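You operate a simulated robot arm through the tools that you are given. There is no shell and no other tool. Be economical: measure what you need, move in short steps, check, and stop when the job is done.

You are at the controls of a simulated robot arm. One attempt, no reset.

## Task
Take the blue cap and put it on top of the blue jar on the top deck of the blue trolley. Stack the blue block marked "No. 57" from the top deck of the blue trolley on top of the blue block marked "No. 26". Fetch the white jar from the top deck of the blue trolley and stand it on the lower deck of the blue trolley. The order is free. Set down upright: white jar.

Only the result counts: the job must be done as asked and must still hold three seconds after the hand-in. Knocking over, shifting, dropping, spilling or breaking anything else fails it. Lids that push on must go on centred and level and be pressed home; caps that screw on are set level and turned clockwise until they are tight.

## Robot
A 7-joint arm with a two-finger parallel gripper, fixed in place. Base frame: the origin is at the foot of the arm, x ahead of it, y to its left, z up; the work surface is at about z = 780. Lengths are in mm, angles in degrees, forces in N, time in s.
With the tool pointing down near the work surface it reaches from about 340 to 740 mm from the base axis. Its first joint turns from -115.0 to 115.0 degrees. Payload 3.91 kg.
The TCP is the grasp point between the finger pads, 30 mm short of the fingertips. In the tool frame z runs along the fingers and y along their closing line. Largest opening 110 mm; finger width 20, thickness 10; the body of the gripper, 48 by 112 mm, starts 55 mm behind the TCP.
Orientation is that of the tool frame in the base frame, as a unit quaternion [x, y, z, w]. With the fingers straight down and closing along the base's y, the tool's x points along the base's -x, its y along +y and its z along -z.

## Interface
- The arm moves only by the tool servo_tool. Its argument "series" is a list of rows, each an object of numbers (a shift or turn left out is 0, a gripper value left out holds the last): "tx", "ty", "tz": the shift along the tool's x, y, z in mm; "ax", "ay", "az": the turn, a rotation vector about the tool's x, y, z in degrees; "fingers": the opening in per cent of the stroke, from 0 (shut) to 100 (fully open). In form: [{"tx": .., "ty": .., "tz": .., "ax": .., "ay": .., "az": .., "fingers": ..}, ...]. A call has 1 to 8 rows; each row shifts and turns the commanded pose from where the row before left it, along the tool's axes as they then stand. Rows are played at 5 a second. More than 50 mm and 8.6 degrees between two rows, or a gripper value outside its range, and nothing of the call is played. A pose out of reach is approached as far as the arm can. The call stops where the force on the tool passes 40 N (or 10 N more than at its start, if that is more) or the arm is blocked; 0.2 s more then pass. The fingers move at their own pace (about 108 mm/s each) and stop on an object; they squeeze with about 35 N. The grip force told is the motor's: it shows also when the fingers shut on nothing. Time passes only in rows, and 0.2 s behind the last, so rows that do not move let the fingers close. It gives the time, the measured TCP pose, the force on the tool (base axes), the opening and the grip force at its end, in the units of the frame above (readings bear some noise), with the torque about the TCP (base axes, N m) and any sound that the robot's microphone picked up.
- Cameras (640 x 400 px; columns grow to the right, rows downward): "scene" is fixed at [400.6, 500.9, 1345.8]; the picture's right is [0.19, 0.98, 0.00], its down [0.90, -0.17, -0.40] and it looks along [-0.39, 0.07, -0.92] (base axes); focal length 229 px, centre (320, 200). "wrist" rides on the gripper at [72, 17, -103] in the tool frame; the picture's right is [-0.23, 0.97, 0.00], its down [-0.76, -0.18, -0.62] and it looks along [-0.61, -0.14, 0.78] (tool axes); focal length 222 px, centre (320, 200). There is no depth. A picture from a camera that has moved, and an enlarged one, comes with that camera's place and axes in the base frame and with its lens.
- snapshot(camera): a new picture of that camera. It takes no simulated time.
- raise_lower(by): slides the trunk up (or, below 0, down) by that many mm; the arm rides with it, the base frame stays. It gives what a move gives, with no picture.
- close_up(camera, box): a new picture of the part [left, top, right, bottom] of that camera's present view, enlarged. It takes no simulated time.
- finish_job(): hands the job in; it is judged then, once.

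Work in short steps. Places have to be worked out from the pictures, the camera data and where the tool is seen: move nearer, look again, correct. Check each grasp and each placing, and mend what went wrong. You have 120 turns and 76 pictures in all, those below and enlarged ones among them. Open the gripper and draw the arm clear of the work before you hand the job in, unless the task says otherwise; then end with one line.

The tools are called after ">>>" as a command line: name --argument value ..., lists and objects as JSON in quotes. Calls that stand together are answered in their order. servo_tool: Moves the arm, as the interface text tells. Its arguments: {"type":"object","properties":{"series":{"type":"array"}},"required":["series"]} The other tools are called the same way: raise_lower (by) slides the trunk up or down; snapshot (camera) takes a picture; close_up (camera, box) takes an enlarged picture of a part of a camera's view; finish_job () hands the job in.

At the start:

```text
time_s: 0.0
eef_pos: [122.8, 432.8, 1057.4]
ee_rot: [0.0, 1.0, 0.0, 0.0]
contact_force: [0.2, 0.5, -0.6]
moment: [-0.01, 0.01, 0.01]
opening: 110.1
finger_force: 0.1
trunk travel left (down, up): [-725.0, 265.0]
```

scene: 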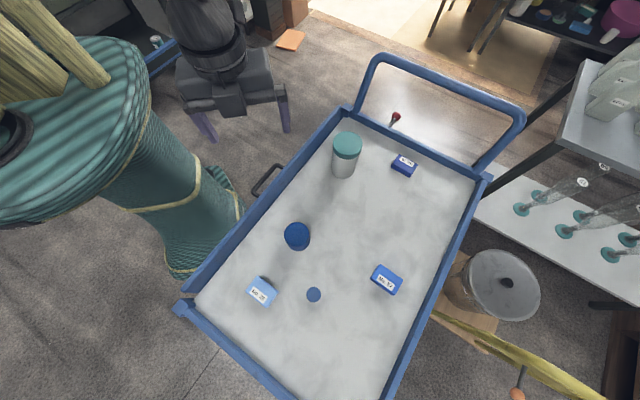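
wrist: 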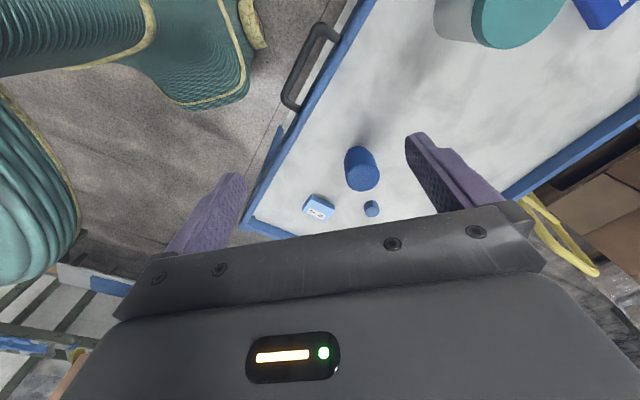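

I begin with enlarged views of the trolley to identify the blocks, the cap and the jars.

>>> close_up --camera "scene" --box '[230, 220, 420, 340]'

>>> close_up --camera "scene" --box '[310, 90, 500, 210]'

```text
3.33 times, centred on (325, 280) of scene
camera zoom: at [400.6, 500.9, 1345.8], right [0.19, 0.98, 0.0], down [0.9, -0.17, -0.4], along [-0.39, 0.07, -0.92], focal length 763 px, centre (303, -67)
```

zoom: 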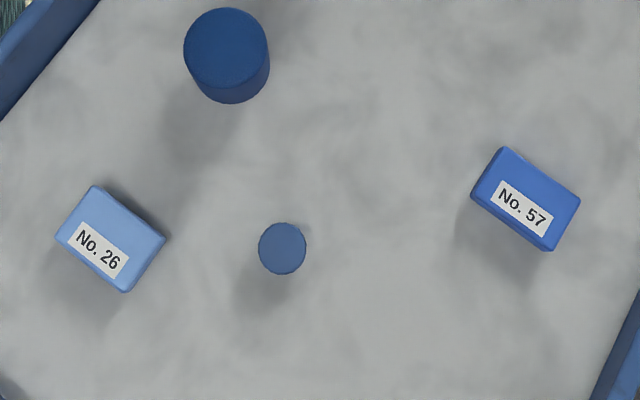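

```text
3.33 times, centred on (405, 150) of scene
camera zoom: at [400.6, 500.9, 1345.8], right [0.19, 0.98, 0.0], down [0.9, -0.17, -0.4], along [-0.39, 0.07, -0.92], focal length 763 px, centre (37, 367)
```

zoom: 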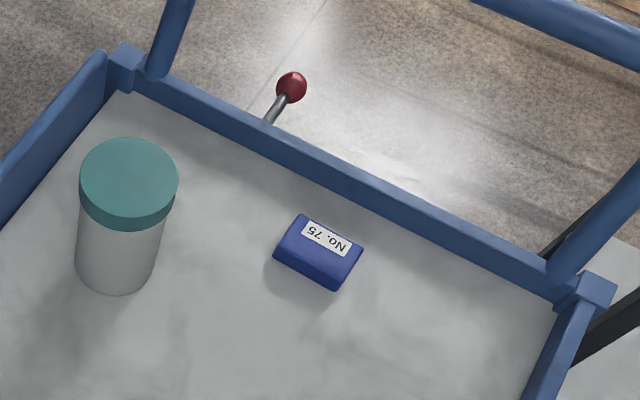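

The big dark-blue cylinder is probably the jar and the small disk the cap. I check both through the wrist camera.

>>> close_up --camera "wrist" --box '[290, 130, 420, 230]'

>>> close_up --camera "scene" --box '[270, 210, 340, 310]'

```text
4.00 times, centred on (355, 180) of wrist
camera zoom: at [51.6, 449.8, 1159.7], right [0.23, 0.97, 0.0], down [0.76, -0.18, 0.62], along [0.61, -0.14, -0.78], focal length 888 px, centre (180, 280)
```

zoom: 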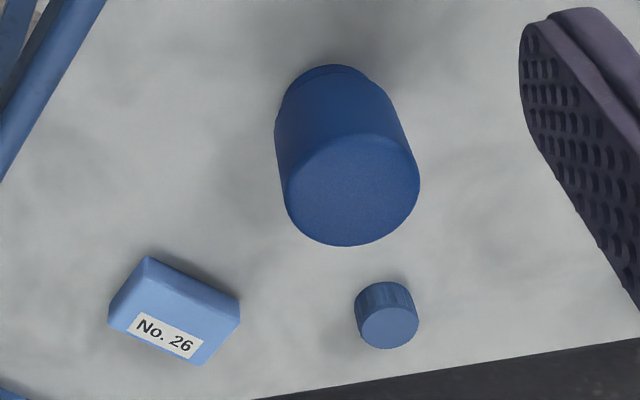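

```text
4.00 times, centred on (305, 260) of scene
camera zoom: at [400.6, 500.9, 1345.8], right [0.19, 0.98, 0.0], down [0.9, -0.17, -0.4], along [-0.39, 0.07, -0.92], focal length 916 px, centre (380, -40)
```

zoom: 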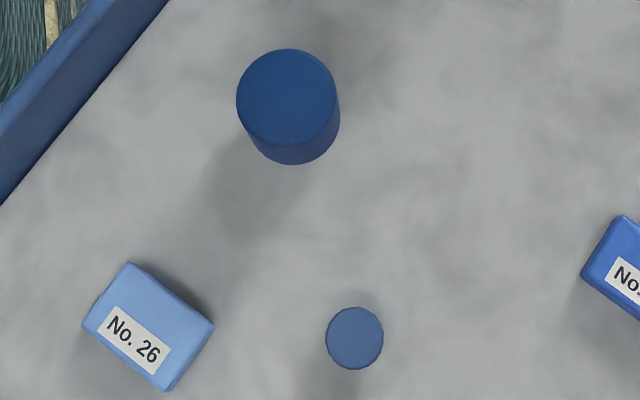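

The wrist view suggests the blue jar stands upside down, because a narrower ring shows at the deck. I turn the tool to face the trolley squarely and pitch it for a flatter view.

>>> servo_tool --series '[{"az": -7.5}, {"az": -7.5}, {"az": -7.5}, {"az": -7.5}, {"az": -7.5}, {"az": -7.5}, {"ty": -45}, {"ty": -40}]'

```text
time_s: 1.8
eef_pos: [185.1, 372.4, 1056.6]
ee_rot: [-0.384, 0.923, 0.0, 0.0]
contact_force: [0.4, 0.1, -0.1]
moment: [0.01, -0.04, -0.01]
opening: 110.1
finger_force: 0.1
trunk travel left (down, up): [-725.0, 265.0]
```

The yaw is right. Next I pitch the tool outward and lower it to look at the jar from the side.

>>> servo_tool --series '[{"ay": -8, "tz": 20}, {"ay": -8, "tz": 20}, {"ay": -8, "tz": 20}, {"ay": -8, "tx": 20}, {"ay": -8, "tx": 20}]'

>>> snapshot --camera "wrist"

```text
time_s: 3.0
eef_pos: [167.2, 369.2, 987.1]
ee_rot: [-0.357, 0.883, 0.137, 0.271]
contact_force: [0.0, -1.4, -0.6]
moment: [-0.01, -0.02, 0.0]
opening: 110.1
finger_force: 0.0
out of reach, approached as far as the arm can: row 4, 5
trunk travel left (down, up): [-725.0, 265.0]
```

```text
69 pictures are left
camera wrist: at [73.5, 295.5, 1030.0], right [-0.55, 0.82, 0.18], down [0.34, 0.03, 0.94], along [0.76, 0.58, -0.29], focal length 222 px, centre (320, 200)
```

wrist: 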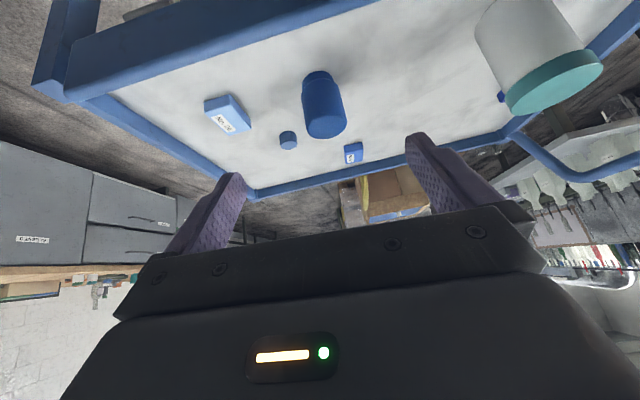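

>>> close_up --camera "wrist" --box '[260, 50, 380, 170]'

```text
3.33 times, centred on (320, 110) of wrist
camera zoom: at [73.5, 295.5, 1030.0], right [-0.55, 0.82, 0.18], down [0.34, 0.03, 0.94], along [0.76, 0.58, -0.29], focal length 740 px, centre (320, 500)
```

zoom: 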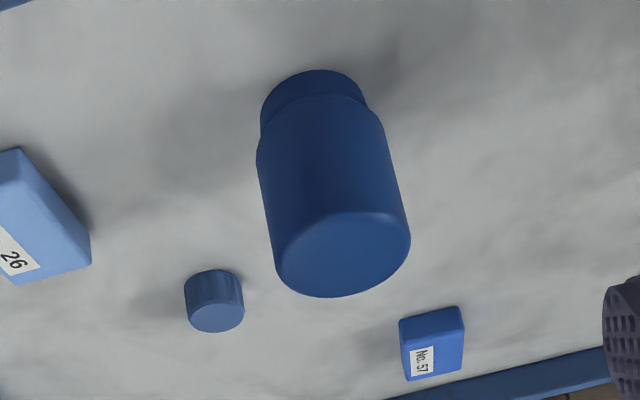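

The jar is inverted, with a narrower section at the deck. I lower the trunk about 110 mm for a flatter look at that section and at the cap; the fingertips stay above the rim.

>>> raise_lower --by -110

>>> snapshot --camera "wrist"

>>> close_up --camera "wrist" --box '[260, 50, 380, 170]'

>>> snapshot --camera "scene"

```text
time_s: 4.4
eef_pos: [167.8, 368.9, 875.9]
ee_rot: [-0.358, 0.883, 0.136, 0.271]
contact_force: [-1.2, 0.2, 0.4]
moment: [0.02, -0.01, -0.01]
opening: 110.1
finger_force: 0.1
trunk travel left (down, up): [-615.0, 375.0]
```

```text
67 pictures are left
camera wrist: at [73.1, 295.5, 919.2], right [-0.55, 0.82, 0.18], down [0.34, 0.03, 0.94], along [0.76, 0.58, -0.3], focal length 222 px, centre (320, 200)
```

wrist: 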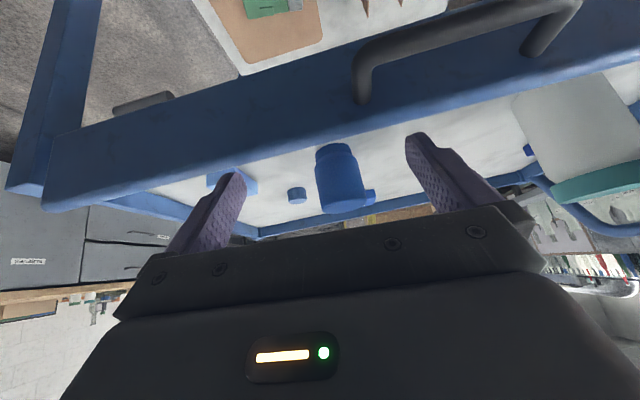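

```text
3.33 times, centred on (320, 110) of wrist
camera zoom: at [73.1, 295.5, 919.2], right [-0.55, 0.82, 0.18], down [0.34, 0.03, 0.94], along [0.76, 0.58, -0.3], focal length 740 px, centre (320, 500)
```

zoom: 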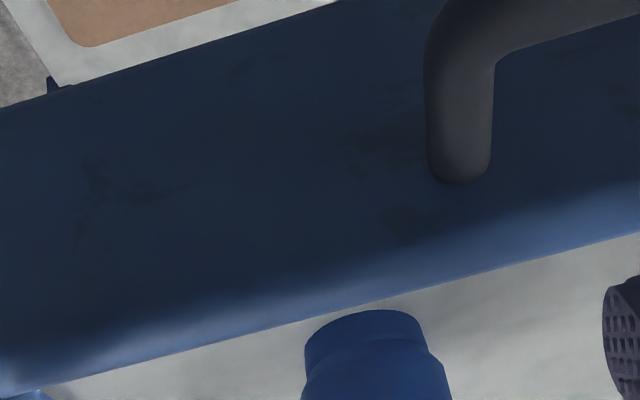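

```text
65 pictures are left
```

scene: 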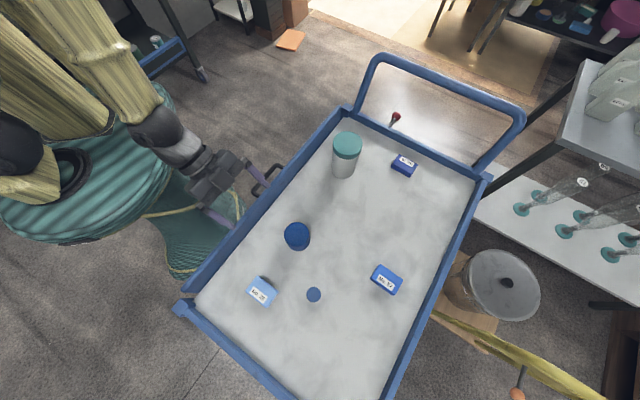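

The lower deck is visible and holds some things already. I zoom in on the jar's lower part and the cap, and on the lower deck.

>>> close_up --camera "wrist" --box '[270, 130, 400, 230]'

>>> close_up --camera "wrist" --box '[180, 0, 480, 100]'

```text
4.00 times, centred on (335, 180) of wrist
camera zoom: at [73.1, 295.5, 919.2], right [-0.55, 0.82, 0.18], down [0.34, 0.03, 0.94], along [0.76, 0.58, -0.3], focal length 888 px, centre (260, 280)
```

zoom: 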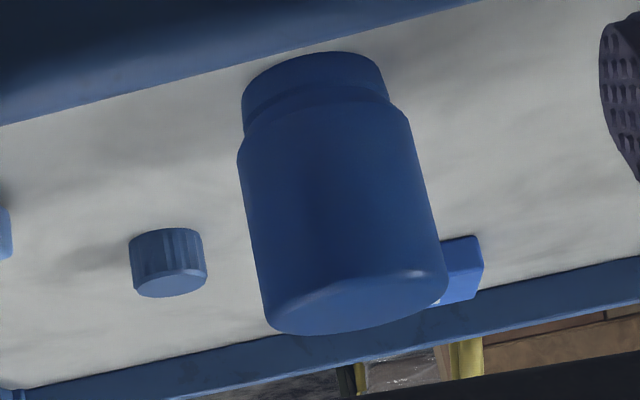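

```text
2.13 times, centred on (330, 50) of wrist
camera zoom: at [73.1, 295.5, 919.2], right [-0.55, 0.82, 0.18], down [0.34, 0.03, 0.94], along [0.76, 0.58, -0.3], focal length 474 px, centre (299, 520)
```

zoom: 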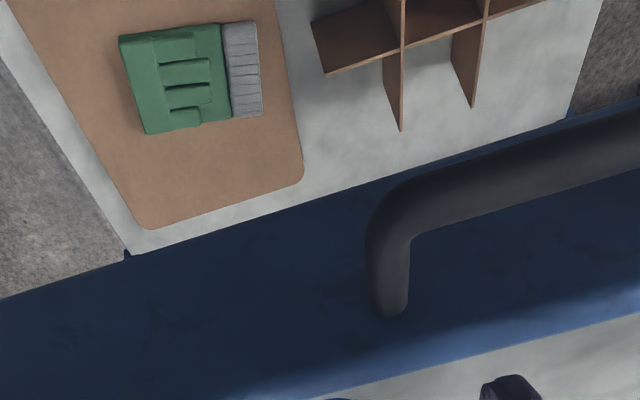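

Triangulating gives the jar axis at about (262, 473) with its top at z≈852, and the cap at (389, 487) with its top at z≈800. The near rim top is at about z 825. I do the blocks first, so I raise the trunk and bring the tool back to vertical.

>>> raise_lower --by 110

>>> servo_tool --series '[{"ay": 8}, {"ay": 8}, {"ay": 8}, {"ay": 8}, {"ay": 8}]'

```text
time_s: 5.8
eef_pos: [166.6, 368.7, 984.0]
ee_rot: [-0.359, 0.883, 0.135, 0.27]
contact_force: [-0.4, 0.0, 0.3]
moment: [0.02, 0.0, 0.03]
opening: 110.4
finger_force: 0.2
trunk travel left (down, up): [-725.0, 265.0]
```

```text
time_s: 7.0
eef_pos: [162.9, 370.0, 983.6]
ee_rot: [-0.389, 0.92, -0.001, -0.05]
contact_force: [0.2, 0.0, -0.6]
moment: [0.02, -0.01, 0.0]
opening: 109.8
finger_force: 0.0
trunk travel left (down, up): [-725.0, 265.0]
```

The tool is near vertical again, about 6° past it, so I correct that and travel outward toward block No. 57.

>>> servo_tool --series '[{"ay": -5.5, "az": 0.8}, {"tx": -40, "ty": 7}, {"tx": -40, "ty": 7}, {"tx": -40, "ty": 7}, {"tx": -40, "ty": 7}, {"tx": -40, "ty": 7}, {"tx": -40, "ty": 7}]'

>>> snapshot --camera "wrist"

```text
time_s: 8.6
eef_pos: [303.8, 569.1, 985.6]
ee_rot: [-0.382, 0.924, 0.016, -0.005]
contact_force: [0.0, 0.3, 0.3]
moment: [0.01, 0.03, 0.0]
opening: 110.0
finger_force: 0.1
trunk travel left (down, up): [-725.0, 265.0]
```

```text
62 pictures are left
camera wrist: at [243.0, 526.9, 1088.0], right [-0.53, 0.85, 0.04], down [0.68, 0.4, 0.62], along [0.51, 0.35, -0.78], focal length 222 px, centre (320, 200)
```

wrist: 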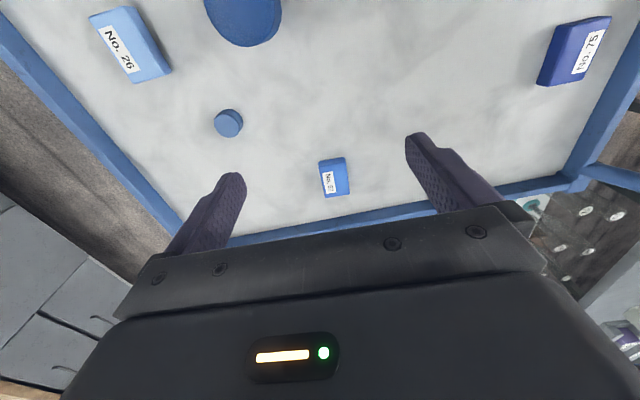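

Block 57 is in view, so I zoom on it and on block 26 to triangulate the tops.

>>> close_up --camera "wrist" --box '[300, 140, 380, 210]'

>>> close_up --camera "wrist" --box '[80, 0, 180, 90]'

```text
5.71 times, centred on (340, 175) of wrist
camera zoom: at [243.0, 526.9, 1088.0], right [-0.53, 0.85, 0.04], down [0.68, 0.4, 0.62], along [0.51, 0.35, -0.78], focal length 1269 px, centre (206, 343)
```

zoom: 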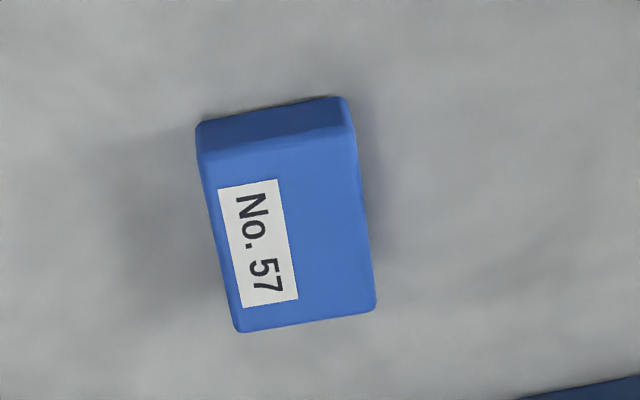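

```text
4.44 times, centred on (130, 45) of wrist
camera zoom: at [243.0, 526.9, 1088.0], right [-0.53, 0.85, 0.04], down [0.68, 0.4, 0.62], along [0.51, 0.35, -0.78], focal length 987 px, centre (1164, 889)
```

zoom: 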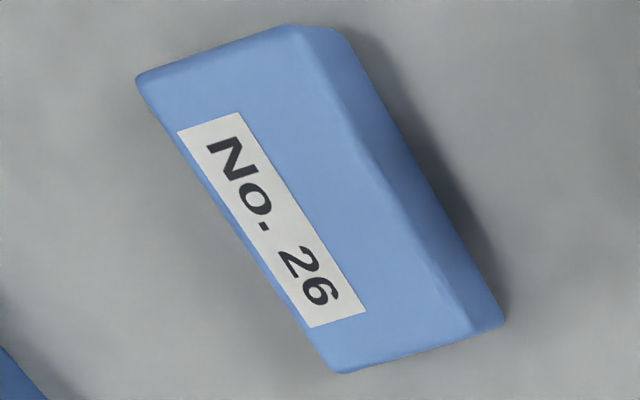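

Triangulated: block 57's top centre is (388, 657, 799) at a yaw of about 41°, and block 26's is (359, 375, 798) at about 43°. I move above 57, align, and part-descend.

>>> servo_tool --series '[{"ax": 1.9, "tx": -40, "ty": 1}, {"tx": -40, "ty": 1}, {"tx": -41, "ty": 1}, {"az": 3.5, "tz": 30}, {"tz": 40}, {"tz": 40}, {}]'

>>> snapshot --camera "wrist"

```text
time_s: 10.2
eef_pos: [374.3, 629.0, 877.0]
ee_rot: [-0.354, 0.935, 0.003, 0.002]
contact_force: [-0.2, -0.7, 0.2]
moment: [0.0, 0.0, 0.01]
opening: 109.9
finger_force: 0.1
out of reach, approached as far as the arm can: row 3
trunk travel left (down, up): [-725.0, 265.0]
```

```text
59 pictures are left
camera wrist: at [309.5, 591.8, 978.6], right [-0.47, 0.88, 0.01], down [0.69, 0.37, 0.63], along [0.55, 0.3, -0.78], focal length 222 px, centre (320, 200)
```

wrist: 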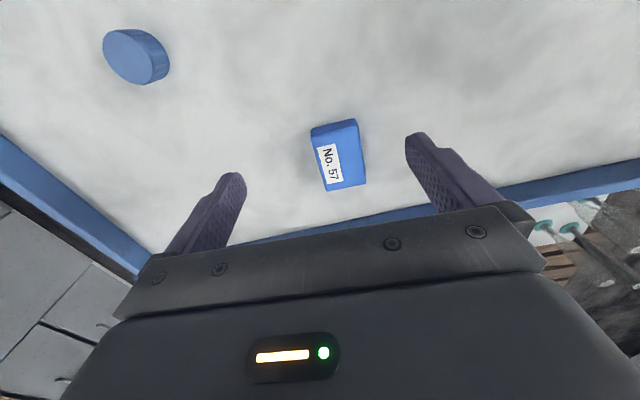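

The block is aligned between the fingers. Reach was tight at the higher z, so I descend while moving outward.

>>> servo_tool --series '[{"ty": 12, "tz": 15}, {"tx": -13, "tz": 15}, {"tx": -13.4, "tz": 10}, {}]'

```text
time_s: 11.2
eef_pos: [368.2, 627.4, 851.3]
ee_rot: [-0.354, 0.935, 0.003, 0.002]
contact_force: [1.0, 1.1, 0.4]
moment: [-0.02, -0.04, -0.02]
opening: 110.2
finger_force: 0.1
out of reach, approached as far as the arm can: row 1, 2, 3
trunk travel left (down, up): [-725.0, 265.0]
```

At this shoulder height the reach falls short. I raise the tool and lower the trunk by the same amount to gain reach.

>>> servo_tool --series '[{"tz": -40, "tx": 5}, {"tz": -40, "tx": 5}, {"tz": -40, "tx": 5}, {"tz": -40, "tx": 5}]'

>>> raise_lower --by -160

>>> servo_tool --series '[{"tx": -20}, {"tx": -20}, {"tx": -20}]'

```text
time_s: 12.2
eef_pos: [352.2, 615.5, 1011.5]
ee_rot: [-0.354, 0.935, 0.003, 0.002]
contact_force: [0.3, -0.6, 0.3]
moment: [-0.02, 0.04, 0.01]
opening: 110.1
finger_force: 0.1
trunk travel left (down, up): [-725.0, 265.0]
```

```text
time_s: 14.1
eef_pos: [353.0, 615.1, 851.6]
ee_rot: [-0.353, 0.935, 0.003, 0.001]
contact_force: [0.0, 0.3, 0.7]
moment: [-0.02, -0.01, -0.01]
opening: 110.1
finger_force: 0.1
trunk travel left (down, up): [-565.0, 425.0]
```

```text
time_s: 14.9
eef_pos: [383.0, 621.9, 848.4]
ee_rot: [-0.353, 0.936, 0.002, 0.002]
contact_force: [-0.7, 0.5, 0.6]
moment: [0.02, 0.01, 0.0]
opening: 110.2
finger_force: 0.0
out of reach, approached as far as the arm can: row 2, 3
trunk travel left (down, up): [-565.0, 425.0]
```

The target is about 760 mm from the base axis, beyond vertical reach, so I pitch the tool 16° outward. The block can still be held level that way.

>>> servo_tool --series '[{"ay": -8}, {"ay": -8}, {"tx": -12, "ty": 11.5, "tz": 3.4}, {"tx": -11.6, "ty": 11.7, "tz": 3.4}, {}]'

>>> snapshot --camera "wrist"

```text
time_s: 16.1
eef_pos: [396.4, 674.6, 849.8]
ee_rot: [-0.35, 0.926, 0.052, 0.132]
contact_force: [-0.4, 0.7, 0.6]
moment: [-0.02, 0.02, 0.02]
opening: 110.1
finger_force: 0.0
out of reach, approached as far as the arm can: row 1, 2, 3, 4
trunk travel left (down, up): [-565.0, 425.0]
```

```text
58 pictures are left
camera wrist: at [312.0, 621.8, 929.1], right [-0.48, 0.87, 0.07], down [0.54, 0.23, 0.81], along [0.69, 0.43, -0.58], focal length 222 px, centre (320, 200)
```

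wrist: 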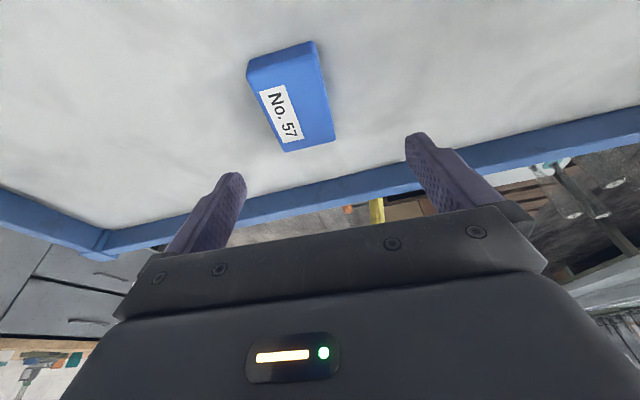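

It overshot by about 20 mm. I correct to the block's centre and descend to z≈814.

>>> servo_tool --series '[{"tx": 9.5, "ty": -3.7, "tz": -2.7}, {"tx": 9.4, "ty": -3.7, "tz": -2.7}, {"tx": 5, "tz": 17.3}, {}]'

>>> snapshot --camera "wrist"

```text
time_s: 17.1
eef_pos: [386.2, 656.4, 832.4]
ee_rot: [-0.35, 0.926, 0.051, 0.133]
contact_force: [0.1, 1.4, -0.3]
moment: [0.02, 0.0, 0.01]
opening: 110.1
finger_force: 0.0
trunk travel left (down, up): [-565.0, 425.0]
```

```text
57 pictures are left
camera wrist: at [301.6, 603.3, 910.3], right [-0.48, 0.87, 0.07], down [0.54, 0.23, 0.81], along [0.69, 0.43, -0.58], focal length 222 px, centre (320, 200)
```

wrist: 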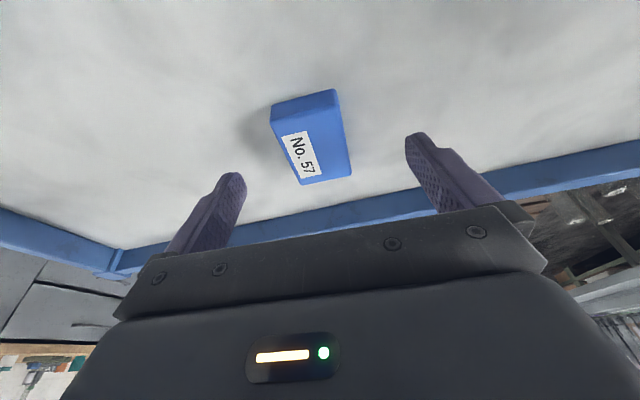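

Aligned sideways. I shift about 10 mm inward so the pads meet the middle of the block, descend the rest, and close.

>>> servo_tool --series '[{"tx": 9.6, "tz": -2.75}, {"tx": 2.5, "tz": 9}, {"tx": 2.5, "tz": 8.3}, {"fingers": 0}, {}, {}, {}]'

```text
time_s: 18.7
eef_pos: [379.9, 649.6, 813.6]
ee_rot: [-0.35, 0.926, 0.052, 0.132]
contact_force: [-0.1, 0.0, -0.7]
moment: [0.0, -0.03, 0.0]
opening: 40.8
finger_force: 34.9
trunk travel left (down, up): [-565.0, 425.0]
```

It gripped a 41 mm width. I lift 85 mm and carry the block toward No. 26, clear of the jar and cap.

>>> servo_tool --series '[{"tx": -11.7, "tz": -40.9}, {"tx": -11.7, "tz": -40.9}, {"tx": 32.2, "ty": -32, "tz": -9.2}, {"tx": 32.2, "ty": -32, "tz": -9.2}, {"tx": 32.2, "ty": -32, "tz": -9.2}, {"tx": 32.2, "ty": -32, "tz": -9.2}, {"tx": 32.2, "ty": -32, "tz": -9.2}, {"tx": 32.2, "ty": -32, "tz": -9.2}]'

>>> snapshot --camera "wrist"

>>> close_up --camera "scene" --box '[220, 220, 340, 320]'

```text
time_s: 20.5
eef_pos: [354.5, 372.2, 898.3]
ee_rot: [-0.35, 0.926, 0.051, 0.132]
contact_force: [0.1, 0.2, -0.9]
moment: [0.0, -0.04, -0.02]
opening: 40.6
finger_force: 35.2
trunk travel left (down, up): [-565.0, 425.0]
```

```text
56 pictures are left
camera wrist: at [269.7, 318.9, 975.9], right [-0.48, 0.87, 0.07], down [0.54, 0.23, 0.81], along [0.69, 0.43, -0.58], focal length 222 px, centre (320, 200)
```

wrist: 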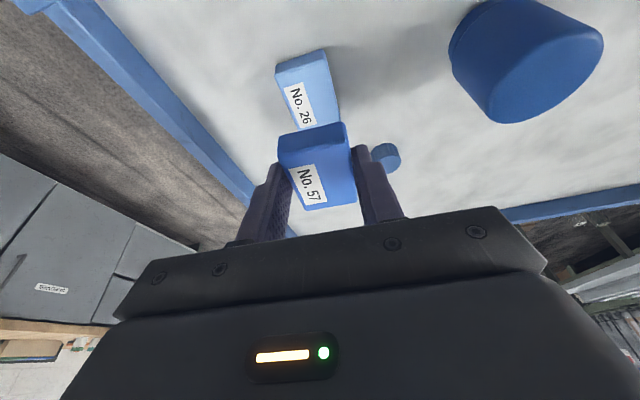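

```text
4.00 times, centred on (280, 270) of scene
camera zoom: at [400.6, 500.9, 1345.8], right [0.19, 0.98, 0.0], down [0.9, -0.17, -0.4], along [-0.39, 0.07, -0.92], focal length 916 px, centre (480, -80)
```

zoom: 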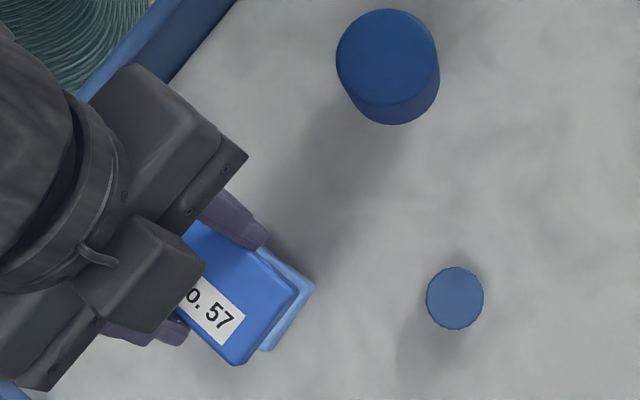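

The views agree that block 57 sits about 6 mm too far outward relative to 26. I shift inward 6 mm and descend to just above it.

>>> servo_tool --series '[{"tx": 5.8, "tz": -1.65}, {"tx": 8.5, "tz": 29.8}, {"tx": 8.6, "tz": 29.8}, {}]'

>>> close_up --camera "scene" --box '[220, 220, 340, 320]'

>>> close_up --camera "wrist" --box '[240, 60, 420, 240]'

```text
time_s: 21.5
eef_pos: [351.0, 369.7, 835.6]
ee_rot: [-0.35, 0.926, 0.052, 0.132]
contact_force: [-0.7, -0.3, -0.9]
moment: [-0.03, 0.01, 0.02]
opening: 40.7
finger_force: 34.1
trunk travel left (down, up): [-565.0, 425.0]
```

```text
4.00 times, centred on (280, 270) of scene
camera zoom: at [400.6, 500.9, 1345.8], right [0.19, 0.98, 0.0], down [0.9, -0.17, -0.4], along [-0.39, 0.07, -0.92], focal length 916 px, centre (480, -80)
```

zoom: 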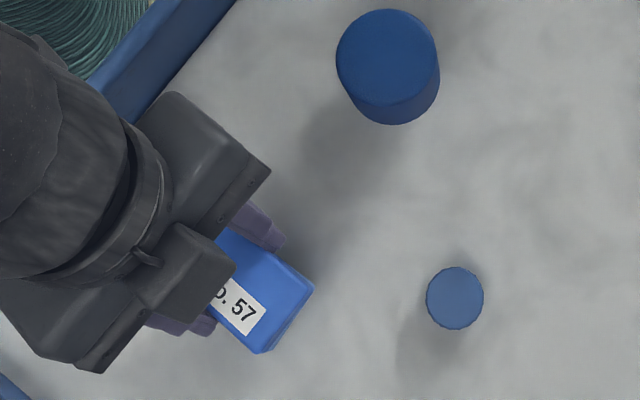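

```text
2.22 times, centred on (330, 150) of wrist
camera zoom: at [266.3, 315.5, 913.6], right [-0.48, 0.87, 0.07], down [0.54, 0.23, 0.81], along [0.69, 0.43, -0.58], focal length 494 px, centre (298, 311)
```

zoom: 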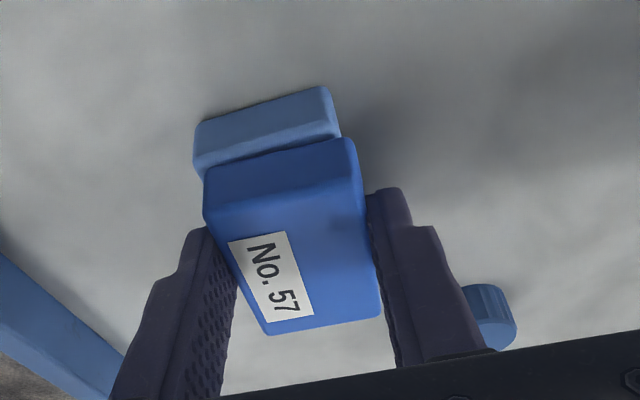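

Nearly aligned. I shift 2 mm sideways and lower gently until contact.

>>> servo_tool --series '[{"ty": -2, "tx": 0.6, "tz": 1.9}, {"tx": 0.4, "tz": 1.45}, {}]'

```text
time_s: 22.3
eef_pos: [351.9, 365.9, 835.4]
ee_rot: [-0.349, 0.926, 0.052, 0.135]
contact_force: [-0.1, 0.3, 17.9]
moment: [-0.03, 0.05, 0.0]
opening: 41.0
finger_force: 35.0
trunk travel left (down, up): [-565.0, 425.0]
```

It is in contact at about 18 N. I ease up 1 mm, open, and look before retreating.

>>> servo_tool --series '[{"tz": -1.2, "tx": -0.3}, {"fingers": 60}, {}, {}]'

>>> close_up --camera "wrist" --box '[240, 60, 420, 240]'

```text
time_s: 23.3
eef_pos: [351.4, 366.6, 833.1]
ee_rot: [-0.35, 0.926, 0.052, 0.132]
contact_force: [-0.3, 0.3, -0.2]
moment: [0.0, 0.0, 0.02]
opening: 66.2
finger_force: 0.1
trunk travel left (down, up): [-565.0, 425.0]
```

```text
2.22 times, centred on (330, 150) of wrist
camera zoom: at [267.2, 313.9, 911.6], right [-0.48, 0.87, 0.07], down [0.54, 0.23, 0.81], along [0.69, 0.43, -0.58], focal length 494 px, centre (298, 311)
```

zoom: 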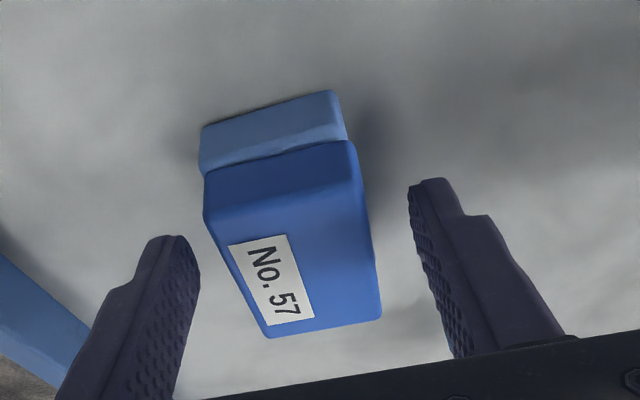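

Block 57 sits squarely on 26. I retreat upward, then test in free air whether the arm can tilt inward, since flipping the jar will need that.

>>> servo_tool --series '[{"tz": -40, "fingers": 100}, {"tz": -40}, {"tz": -40}, {"tz": -40, "ay": 8}, {"ay": 8, "ty": 20}, {"ay": 8, "ty": 20}, {"ay": 8, "ty": 20}, {"ay": 8, "ty": 20}]'

>>> servo_tool --series '[{"ay": 8}, {"ay": 8}]'

>>> close_up --camera "scene" --box '[180, 100, 460, 330]'

```text
time_s: 25.1
eef_pos: [266.7, 396.3, 986.2]
ee_rot: [-0.347, 0.915, -0.072, -0.194]
contact_force: [-0.6, -0.1, -0.4]
moment: [-0.05, 0.02, 0.0]
opening: 109.9
finger_force: 0.1
trunk travel left (down, up): [-565.0, 425.0]
```

```text
time_s: 25.7
eef_pos: [266.9, 397.4, 986.1]
ee_rot: [-0.334, 0.879, -0.119, -0.319]
contact_force: [-0.3, 0.0, -0.3]
moment: [0.02, -0.02, -0.03]
opening: 109.9
finger_force: 0.0
trunk travel left (down, up): [-565.0, 425.0]
```

```text
1.74 times, centred on (320, 215) of scene
camera zoom: at [400.6, 500.9, 1345.8], right [0.19, 0.98, 0.0], down [0.9, -0.17, -0.4], along [-0.39, 0.07, -0.92], focal length 398 px, centre (320, 174)
```

zoom: 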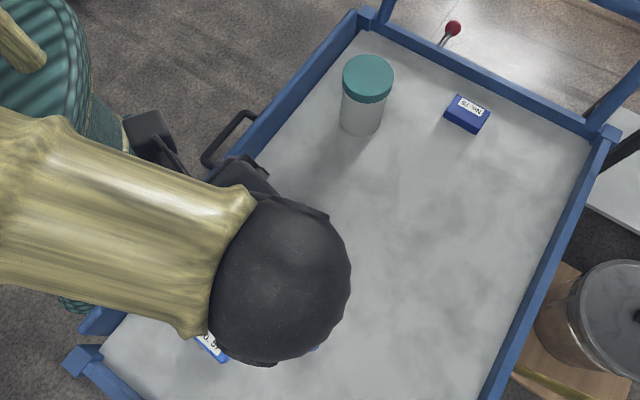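

A 40° inward tilt is reachable. To flip the jar, I grip it with the tool tilted 45° inward, pitch 90° so it lies down, regrasp the same way, and pitch another 90°. I move over the jar now.

>>> servo_tool --series '[{"ay": 5.2}, {"tx": -18.9, "tz": -18.9, "ty": 30}, {"tx": -18.9, "tz": -18.9, "ty": 30}, {"tx": -28, "tz": 28}, {"tx": -28, "tz": 28}, {}]'

>>> snapshot --camera "wrist"

```text
time_s: 27.1
eef_pos: [266.4, 468.1, 907.7]
ee_rot: [-0.327, 0.864, -0.134, -0.358]
contact_force: [0.9, 0.5, -0.6]
moment: [0.04, 0.02, 0.01]
opening: 109.9
finger_force: 0.1
out of reach, approached as far as the arm can: row 3
trunk travel left (down, up): [-565.0, 425.0]
```

```text
50 pictures are left
camera wrist: at [271.6, 494.2, 1031.6], right [-0.52, 0.84, -0.16], down [0.85, 0.52, -0.1], along [0.0, -0.18, -0.98], focal length 222 px, centre (320, 200)
```

wrist: 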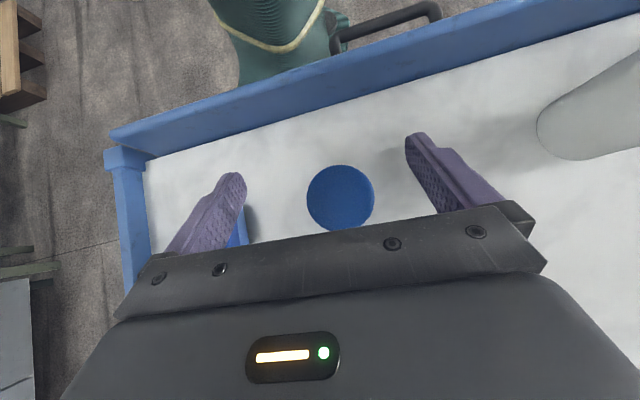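

The jar is centred in view at (261, 475). I descend to the grip point and close.

>>> servo_tool --series '[{"tx": -20.6, "tz": 17.4, "ty": 2.2}, {"tx": -20.6, "tz": 17.4, "ty": 2.2}, {"tx": -20.6, "tz": 17.4, "ty": 2.2}, {}]'

>>> snapshot --camera "wrist"

```text
time_s: 28.1
eef_pos: [266.5, 477.9, 826.8]
ee_rot: [-0.327, 0.864, -0.134, -0.357]
contact_force: [-0.6, -0.6, -0.2]
moment: [0.0, 0.02, 0.0]
opening: 110.0
finger_force: 0.0
trunk travel left (down, up): [-565.0, 425.0]
```

```text
49 pictures are left
camera wrist: at [272.2, 503.8, 951.1], right [-0.52, 0.84, -0.16], down [0.85, 0.52, -0.1], along [0.0, -0.18, -0.98], focal length 222 px, centre (320, 200)
```

wrist: 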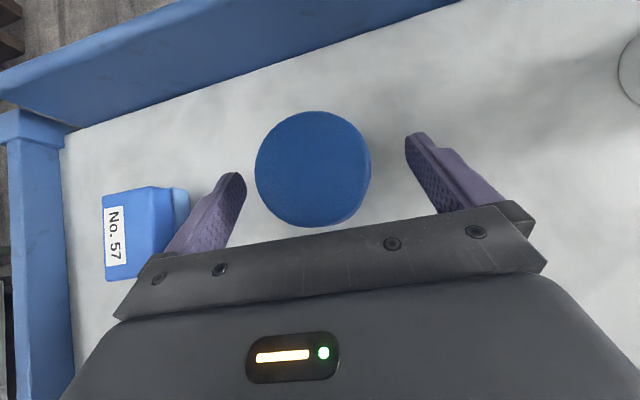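

Centred; I close the fingers and lift about 10 mm to check the grip.

>>> servo_tool --series '[{"fingers": 0}, {}, {}, {}, {"tx": 14, "tz": -14}, {}]'

```text
time_s: 29.5
eef_pos: [266.1, 476.6, 848.0]
ee_rot: [-0.328, 0.864, -0.134, -0.358]
contact_force: [-0.3, -0.2, -2.2]
moment: [0.05, -0.04, 0.04]
opening: 54.8
finger_force: 35.3
trunk travel left (down, up): [-565.0, 425.0]
```

It holds at 54.8 mm. I lift further, then pitch 90° outward.

>>> servo_tool --series '[{"tx": 25, "tz": -25}, {"tx": 18, "tz": -18}, {"ay": -8.2}, {"ay": -8.2}, {"ay": -8.2}, {"ay": -8.2}, {"ay": -8.2}, {"ay": -8.2}]'

>>> servo_tool --series '[{"ay": -8.2}, {"ay": -8.2}, {"ay": -8.2}, {"ay": -8.2}, {"ay": -8}, {}]'

>>> snapshot --camera "wrist"

>>> close_up --camera "scene" --box '[180, 100, 460, 330]'

```text
time_s: 31.3
eef_pos: [268.0, 475.6, 909.7]
ee_rot: [-0.353, 0.935, 0.015, 0.036]
contact_force: [0.7, 0.3, -2.7]
moment: [-0.01, 0.03, -0.04]
opening: 55.0
finger_force: 34.8
trunk travel left (down, up): [-565.0, 425.0]
```

```text
time_s: 32.7
eef_pos: [262.8, 479.6, 907.0]
ee_rot: [-0.332, 0.872, 0.135, 0.332]
contact_force: [-0.1, -0.9, -2.0]
moment: [-0.01, -0.01, -0.01]
opening: 54.9
finger_force: 34.6
out of reach, approached as far as the arm can: row 5
trunk travel left (down, up): [-565.0, 425.0]
```

```text
48 pictures are left
camera wrist: at [161.3, 408.5, 935.8], right [-0.53, 0.83, 0.17], down [0.24, -0.04, 0.97], along [0.82, 0.55, -0.18], focal length 222 px, centre (320, 200)
```

wrist: 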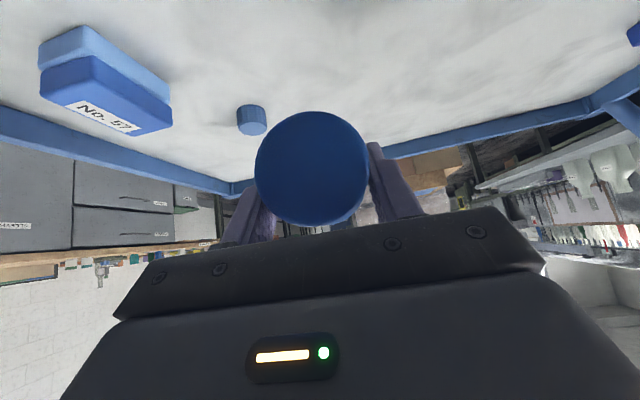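

```text
1.74 times, centred on (320, 215) of scene
camera zoom: at [400.6, 500.9, 1345.8], right [0.19, 0.98, 0.0], down [0.9, -0.17, -0.4], along [-0.39, 0.07, -0.92], focal length 398 px, centre (320, 174)
```

zoom: 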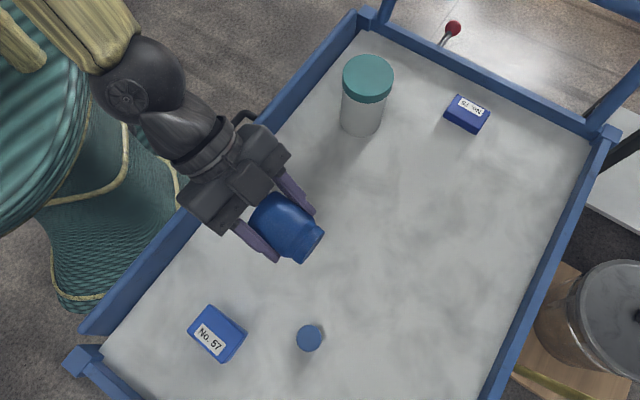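

The jar is now almost horizontal, mouth outward. I move out to clear space, finish the pitch, and lower to just above the deck.

>>> servo_tool --series '[{"tx": -19, "tz": 18, "ty": 25}, {"tx": -19, "tz": 18, "ty": 25}, {"ay": -3}, {"tx": 21, "tz": 21}, {"tx": 21, "tz": 21}, {"tx": 15, "tz": 15}, {}]'

>>> snapshot --camera "wrist"

>>> close_up --camera "scene" --box '[180, 100, 460, 330]'

```text
time_s: 34.3
eef_pos: [266.9, 552.5, 825.7]
ee_rot: [-0.328, 0.864, 0.143, 0.354]
contact_force: [-0.1, 0.3, -2.4]
moment: [0.03, 0.0, -0.02]
opening: 54.7
finger_force: 34.9
trunk travel left (down, up): [-565.0, 425.0]
```

```text
46 pictures are left
camera wrist: at [165.3, 480.7, 847.5], right [-0.53, 0.83, 0.18], down [0.2, -0.08, 0.98], along [0.82, 0.55, -0.13], focal length 222 px, centre (320, 200)
```

wrist: 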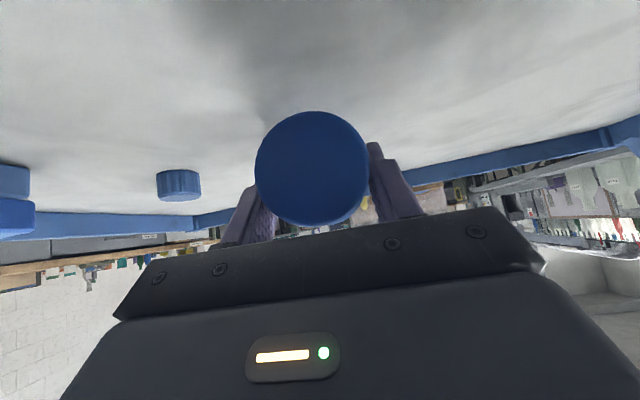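

```text
1.74 times, centred on (320, 215) of scene
camera zoom: at [400.6, 500.9, 1345.8], right [0.19, 0.98, 0.0], down [0.9, -0.17, -0.4], along [-0.39, 0.07, -0.92], focal length 398 px, centre (320, 174)
```

zoom: 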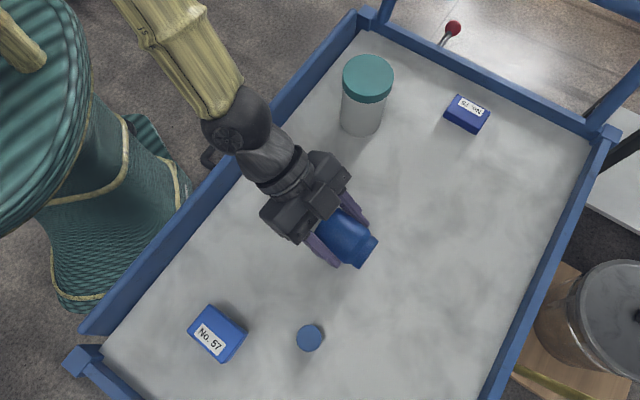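

The pitch is 45° and the jar is level. I lower the last ~11 mm in small steps until contact.

>>> servo_tool --series '[{"tx": 2.1, "tz": 2.1}, {"tx": 2.1, "tz": 2.1}, {"tx": 1.8, "tz": 1.8}, {}]'

```text
time_s: 35.3
eef_pos: [268.6, 552.4, 818.0]
ee_rot: [-0.329, 0.863, 0.144, 0.355]
contact_force: [0.8, 0.6, -1.3]
moment: [-0.03, -0.02, 0.04]
opening: 54.8
finger_force: 35.1
trunk travel left (down, up): [-565.0, 425.0]
```

>>> servo_tool --series '[{"tx": 1.2, "tz": 1.2}, {"tx": 0.7, "tz": 0.7}, {}]'

```text
time_s: 36.1
eef_pos: [268.1, 551.2, 815.4]
ee_rot: [-0.328, 0.864, 0.143, 0.355]
contact_force: [0.4, -0.2, -1.2]
moment: [0.02, 0.03, 0.01]
opening: 55.0
finger_force: 35.1
trunk travel left (down, up): [-565.0, 425.0]
```

Still free at z 815; I continue in 1 mm steps.

>>> servo_tool --series '[{"tx": 0.7, "tz": 0.7}, {"tx": 0.7, "tz": 0.7}, {}]'

```text
time_s: 36.9
eef_pos: [269.4, 552.6, 814.5]
ee_rot: [-0.328, 0.863, 0.144, 0.355]
contact_force: [-1.1, -0.4, 6.3]
moment: [0.13, -0.02, 0.09]
opening: 54.7
finger_force: 34.9
trunk travel left (down, up): [-565.0, 425.0]
```

In contact. I open and retreat along the tool axis, then look.

>>> servo_tool --series '[{"fingers": 70}, {}, {}, {"tz": -30}, {"tz": -40}, {"tz": -40}, {"tz": -40, "fingers": 100}]'

>>> snapshot --camera "wrist"

>>> close_up --camera "scene" --box '[250, 130, 400, 250]'

```text
time_s: 38.7
eef_pos: [208.6, 470.5, 898.7]
ee_rot: [-0.325, 0.868, 0.111, 0.358]
contact_force: [0.8, -1.2, -0.5]
moment: [-0.02, -0.01, 0.02]
opening: 109.9
finger_force: 0.1
trunk travel left (down, up): [-565.0, 425.0]
stopped in row 7: the arm was blocked; the commanded pose is now the measured one
```

```text
44 pictures are left
camera wrist: at [102.4, 403.8, 921.3], right [-0.51, 0.85, 0.12], down [0.18, -0.03, 0.98], along [0.84, 0.52, -0.14], focal length 222 px, centre (320, 200)
```

wrist: 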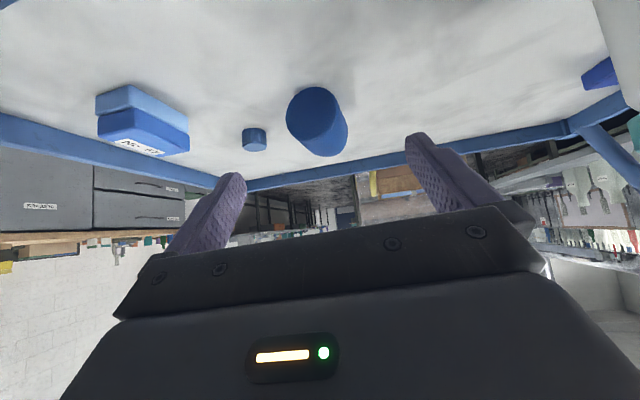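

```text
3.33 times, centred on (325, 190) of scene
camera zoom: at [400.6, 500.9, 1345.8], right [0.19, 0.98, 0.0], down [0.9, -0.17, -0.4], along [-0.39, 0.07, -0.92], focal length 763 px, centre (303, 233)
```

zoom: 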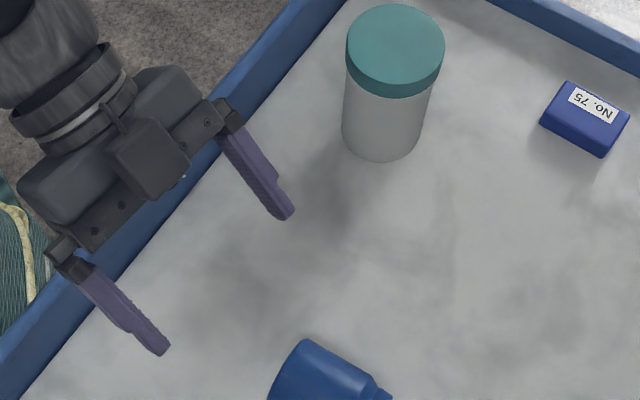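

The jar lies on the deck. The arm stopped near its own limits without contact force, so I look at the jar and go up and outward.

>>> close_up --camera "scene" --box '[290, 190, 390, 290]'

>>> servo_tool --series '[{"ay": 8}, {"ay": 8, "tz": -20}, {"ay": 8, "tz": -20}, {"ay": 8, "tz": -20}, {"ay": 8, "tx": -20}]'

```text
4.00 times, centred on (340, 240) of scene
camera zoom: at [400.6, 500.9, 1345.8], right [0.19, 0.98, 0.0], down [0.9, -0.17, -0.4], along [-0.39, 0.07, -0.92], focal length 916 px, centre (240, 40)
```

zoom: 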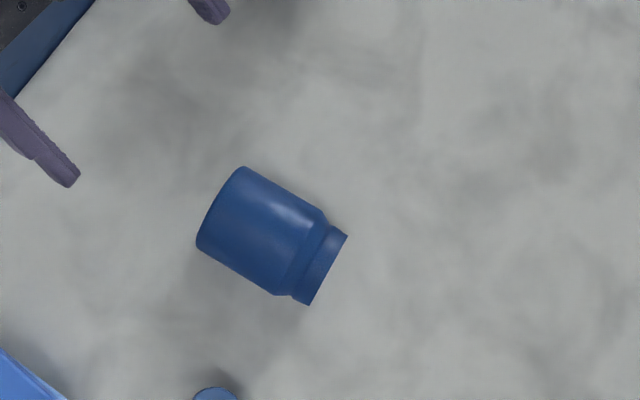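

```text
time_s: 39.9
eef_pos: [199.0, 468.0, 956.7]
ee_rot: [-0.345, 0.938, -0.005, 0.037]
contact_force: [0.6, 0.5, 0.6]
moment: [0.05, 0.02, 0.02]
opening: 109.9
finger_force: 0.1
trunk travel left (down, up): [-565.0, 425.0]
```

The jar seems to have rolled a few centimetres after release. I check whether it is still moving.

>>> close_up --camera "scene" --box '[290, 190, 390, 290]'

```text
4.00 times, centred on (340, 240) of scene
camera zoom: at [400.6, 500.9, 1345.8], right [0.19, 0.98, 0.0], down [0.9, -0.17, -0.4], along [-0.39, 0.07, -0.92], focal length 916 px, centre (240, 40)
```

zoom: 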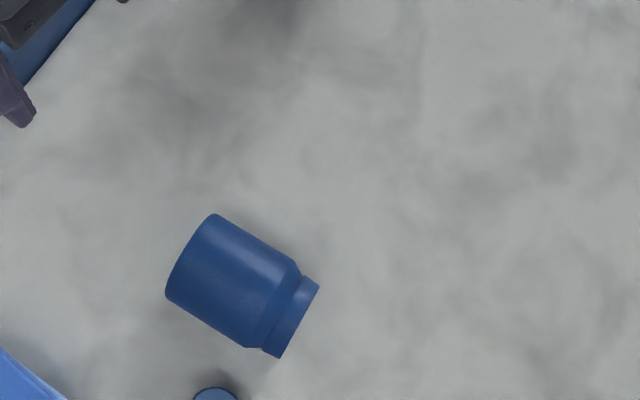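

It is still rolling slowly (about 28 mm/s) toward the cap, so I catch it now. I dive to its predicted position, about (340, 492), and close.

>>> servo_tool --series '[{"tx": -28.1, "ty": -18.3, "tz": 35, "fingers": 100}, {"tx": -28.1, "ty": -18.3, "tz": 35}, {"tx": -28.1, "ty": -18.3, "tz": 35}, {"tx": -28.1, "ty": -18.3, "tz": 35}, {"fingers": 0}, {}]'

>>> close_up --camera "scene" --box '[240, 190, 390, 310]'

>>> snapshot --camera "wrist"

```text
time_s: 41.3
eef_pos: [342.5, 487.4, 826.4]
ee_rot: [-0.345, 0.938, -0.006, 0.039]
contact_force: [-0.9, -0.8, 3.5]
moment: [0.03, -0.06, 0.02]
opening: 54.7
finger_force: 34.8
trunk travel left (down, up): [-565.0, 425.0]
```

```text
3.33 times, centred on (315, 250) of scene
camera zoom: at [400.6, 500.9, 1345.8], right [0.19, 0.98, 0.0], down [0.9, -0.17, -0.4], along [-0.39, 0.07, -0.92], focal length 763 px, centre (337, 33)
```

zoom: 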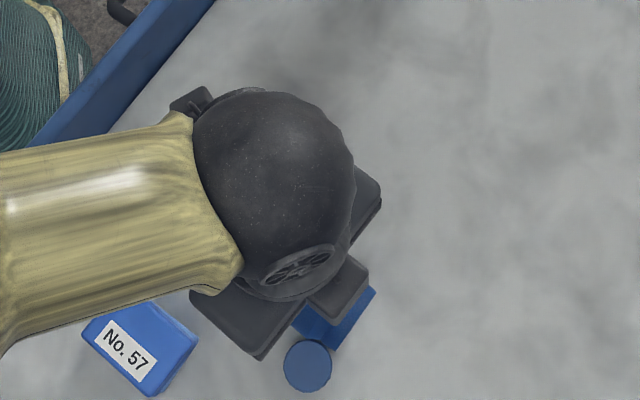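

```text
39 pictures are left
camera wrist: at [269.5, 450.6, 923.0], right [-0.46, 0.89, -0.02], down [0.64, 0.35, 0.68], along [0.61, 0.3, -0.73], focal length 222 px, centre (320, 200)
```

wrist: 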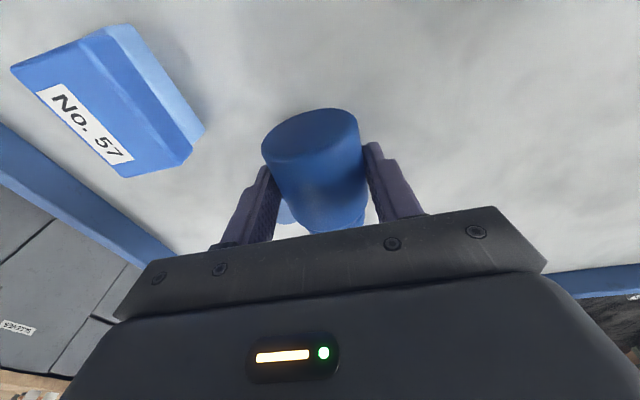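

Caught it: the jar is held at 54.7 mm, and the cap and stack are untouched. This time I won't release it fully. I carry it nearer, set it on the deck, loosen the fingers only slightly so it stays caged, and pivot the tool inward about the jar axis.

>>> servo_tool --series '[{"tz": -40, "ay": 3.8}, {"tx": 28, "ty": 27}, {"tx": 28, "ty": 27}, {"tx": 27.4, "ty": 27}, {"tz": 20}, {"tz": 16}, {}]'

```text
time_s: 42.9
eef_pos: [223.7, 493.4, 828.3]
ee_rot: [-0.344, 0.939, -0.016, 0.009]
contact_force: [-0.4, 0.4, 4.0]
moment: [0.1, -0.09, 0.03]
opening: 54.8
finger_force: 35.6
trunk travel left (down, up): [-565.0, 425.0]
```

It is resting on the deck. I loosen to about 58 mm and pivot the tool 45° inward around the jar axis, then grip again.

>>> servo_tool --series '[{"ax": -2}, {"fingers": 52.5}, {"tx": -2.6, "tz": 0.2, "ay": 7.5}, {"tx": -2.6, "tz": 0.2, "ay": 7.5}, {"tx": -2.6, "tz": 0.2, "ay": 7.5}, {"tx": -2.6, "tz": 0.2, "ay": 7.5}, {"tx": -2.6, "tz": 0.2, "ay": 7.5}, {"tx": -2.6, "tz": 0.2, "ay": 7.5}]'

>>> snapshot --camera "wrist"

>>> close_up --camera "scene" --box '[240, 170, 390, 310]'

```text
time_s: 44.7
eef_pos: [235.3, 502.2, 821.3]
ee_rot: [-0.318, 0.867, -0.133, -0.359]
contact_force: [0.8, -0.9, 0.1]
moment: [0.0, 0.0, -0.02]
opening: 57.5
finger_force: 0.0
trunk travel left (down, up): [-565.0, 425.0]
```

```text
38 pictures are left
camera wrist: at [241.1, 529.0, 945.0], right [-0.51, 0.85, -0.16], down [0.86, 0.5, -0.1], along [0.0, -0.19, -0.98], focal length 222 px, centre (320, 200)
```

wrist: 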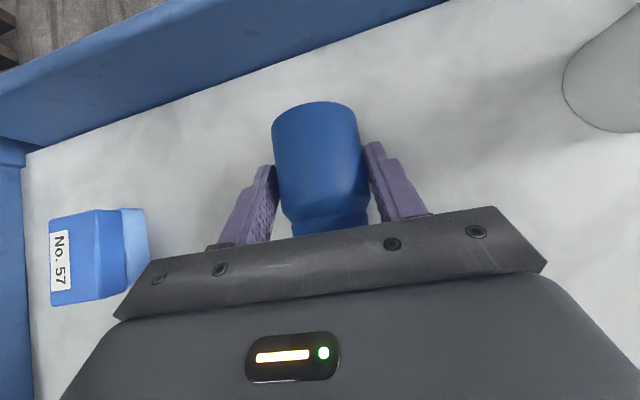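

```text
2.86 times, centred on (315, 240) of scene
camera zoom: at [400.6, 500.9, 1345.8], right [0.19, 0.98, 0.0], down [0.9, -0.17, -0.4], along [-0.39, 0.07, -0.92], focal length 654 px, centre (334, 86)
```

zoom: 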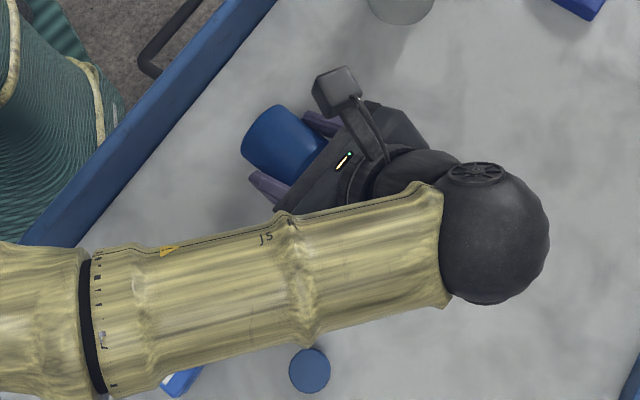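

The jar is caged and the tool is at 45° inward. I close, lift, and begin pitching outward to bring the mouth up.

>>> servo_tool --series '[{"fingers": 0}, {}, {}, {"tx": 28, "tz": -28}, {"tx": 28, "tz": -28}, {"ay": -8}, {"ay": -8}, {"ay": -8}]'

>>> servo_tool --series '[{"ay": -8}, {"ay": -8}, {"ay": -8}, {"ay": -8}, {"ay": -8}, {"ay": -8}, {}]'

```text
time_s: 46.5
eef_pos: [235.6, 502.3, 900.3]
ee_rot: [-0.339, 0.924, -0.063, -0.168]
contact_force: [0.4, -0.2, -1.3]
moment: [0.0, -0.06, 0.02]
opening: 54.8
finger_force: 34.6
trunk travel left (down, up): [-565.0, 425.0]
```

```text
time_s: 48.1
eef_pos: [235.5, 503.1, 900.3]
ee_rot: [-0.335, 0.912, 0.08, 0.223]
contact_force: [-0.2, -0.2, -2.2]
moment: [-0.03, 0.0, -0.01]
opening: 55.0
finger_force: 35.1
trunk travel left (down, up): [-565.0, 425.0]
```

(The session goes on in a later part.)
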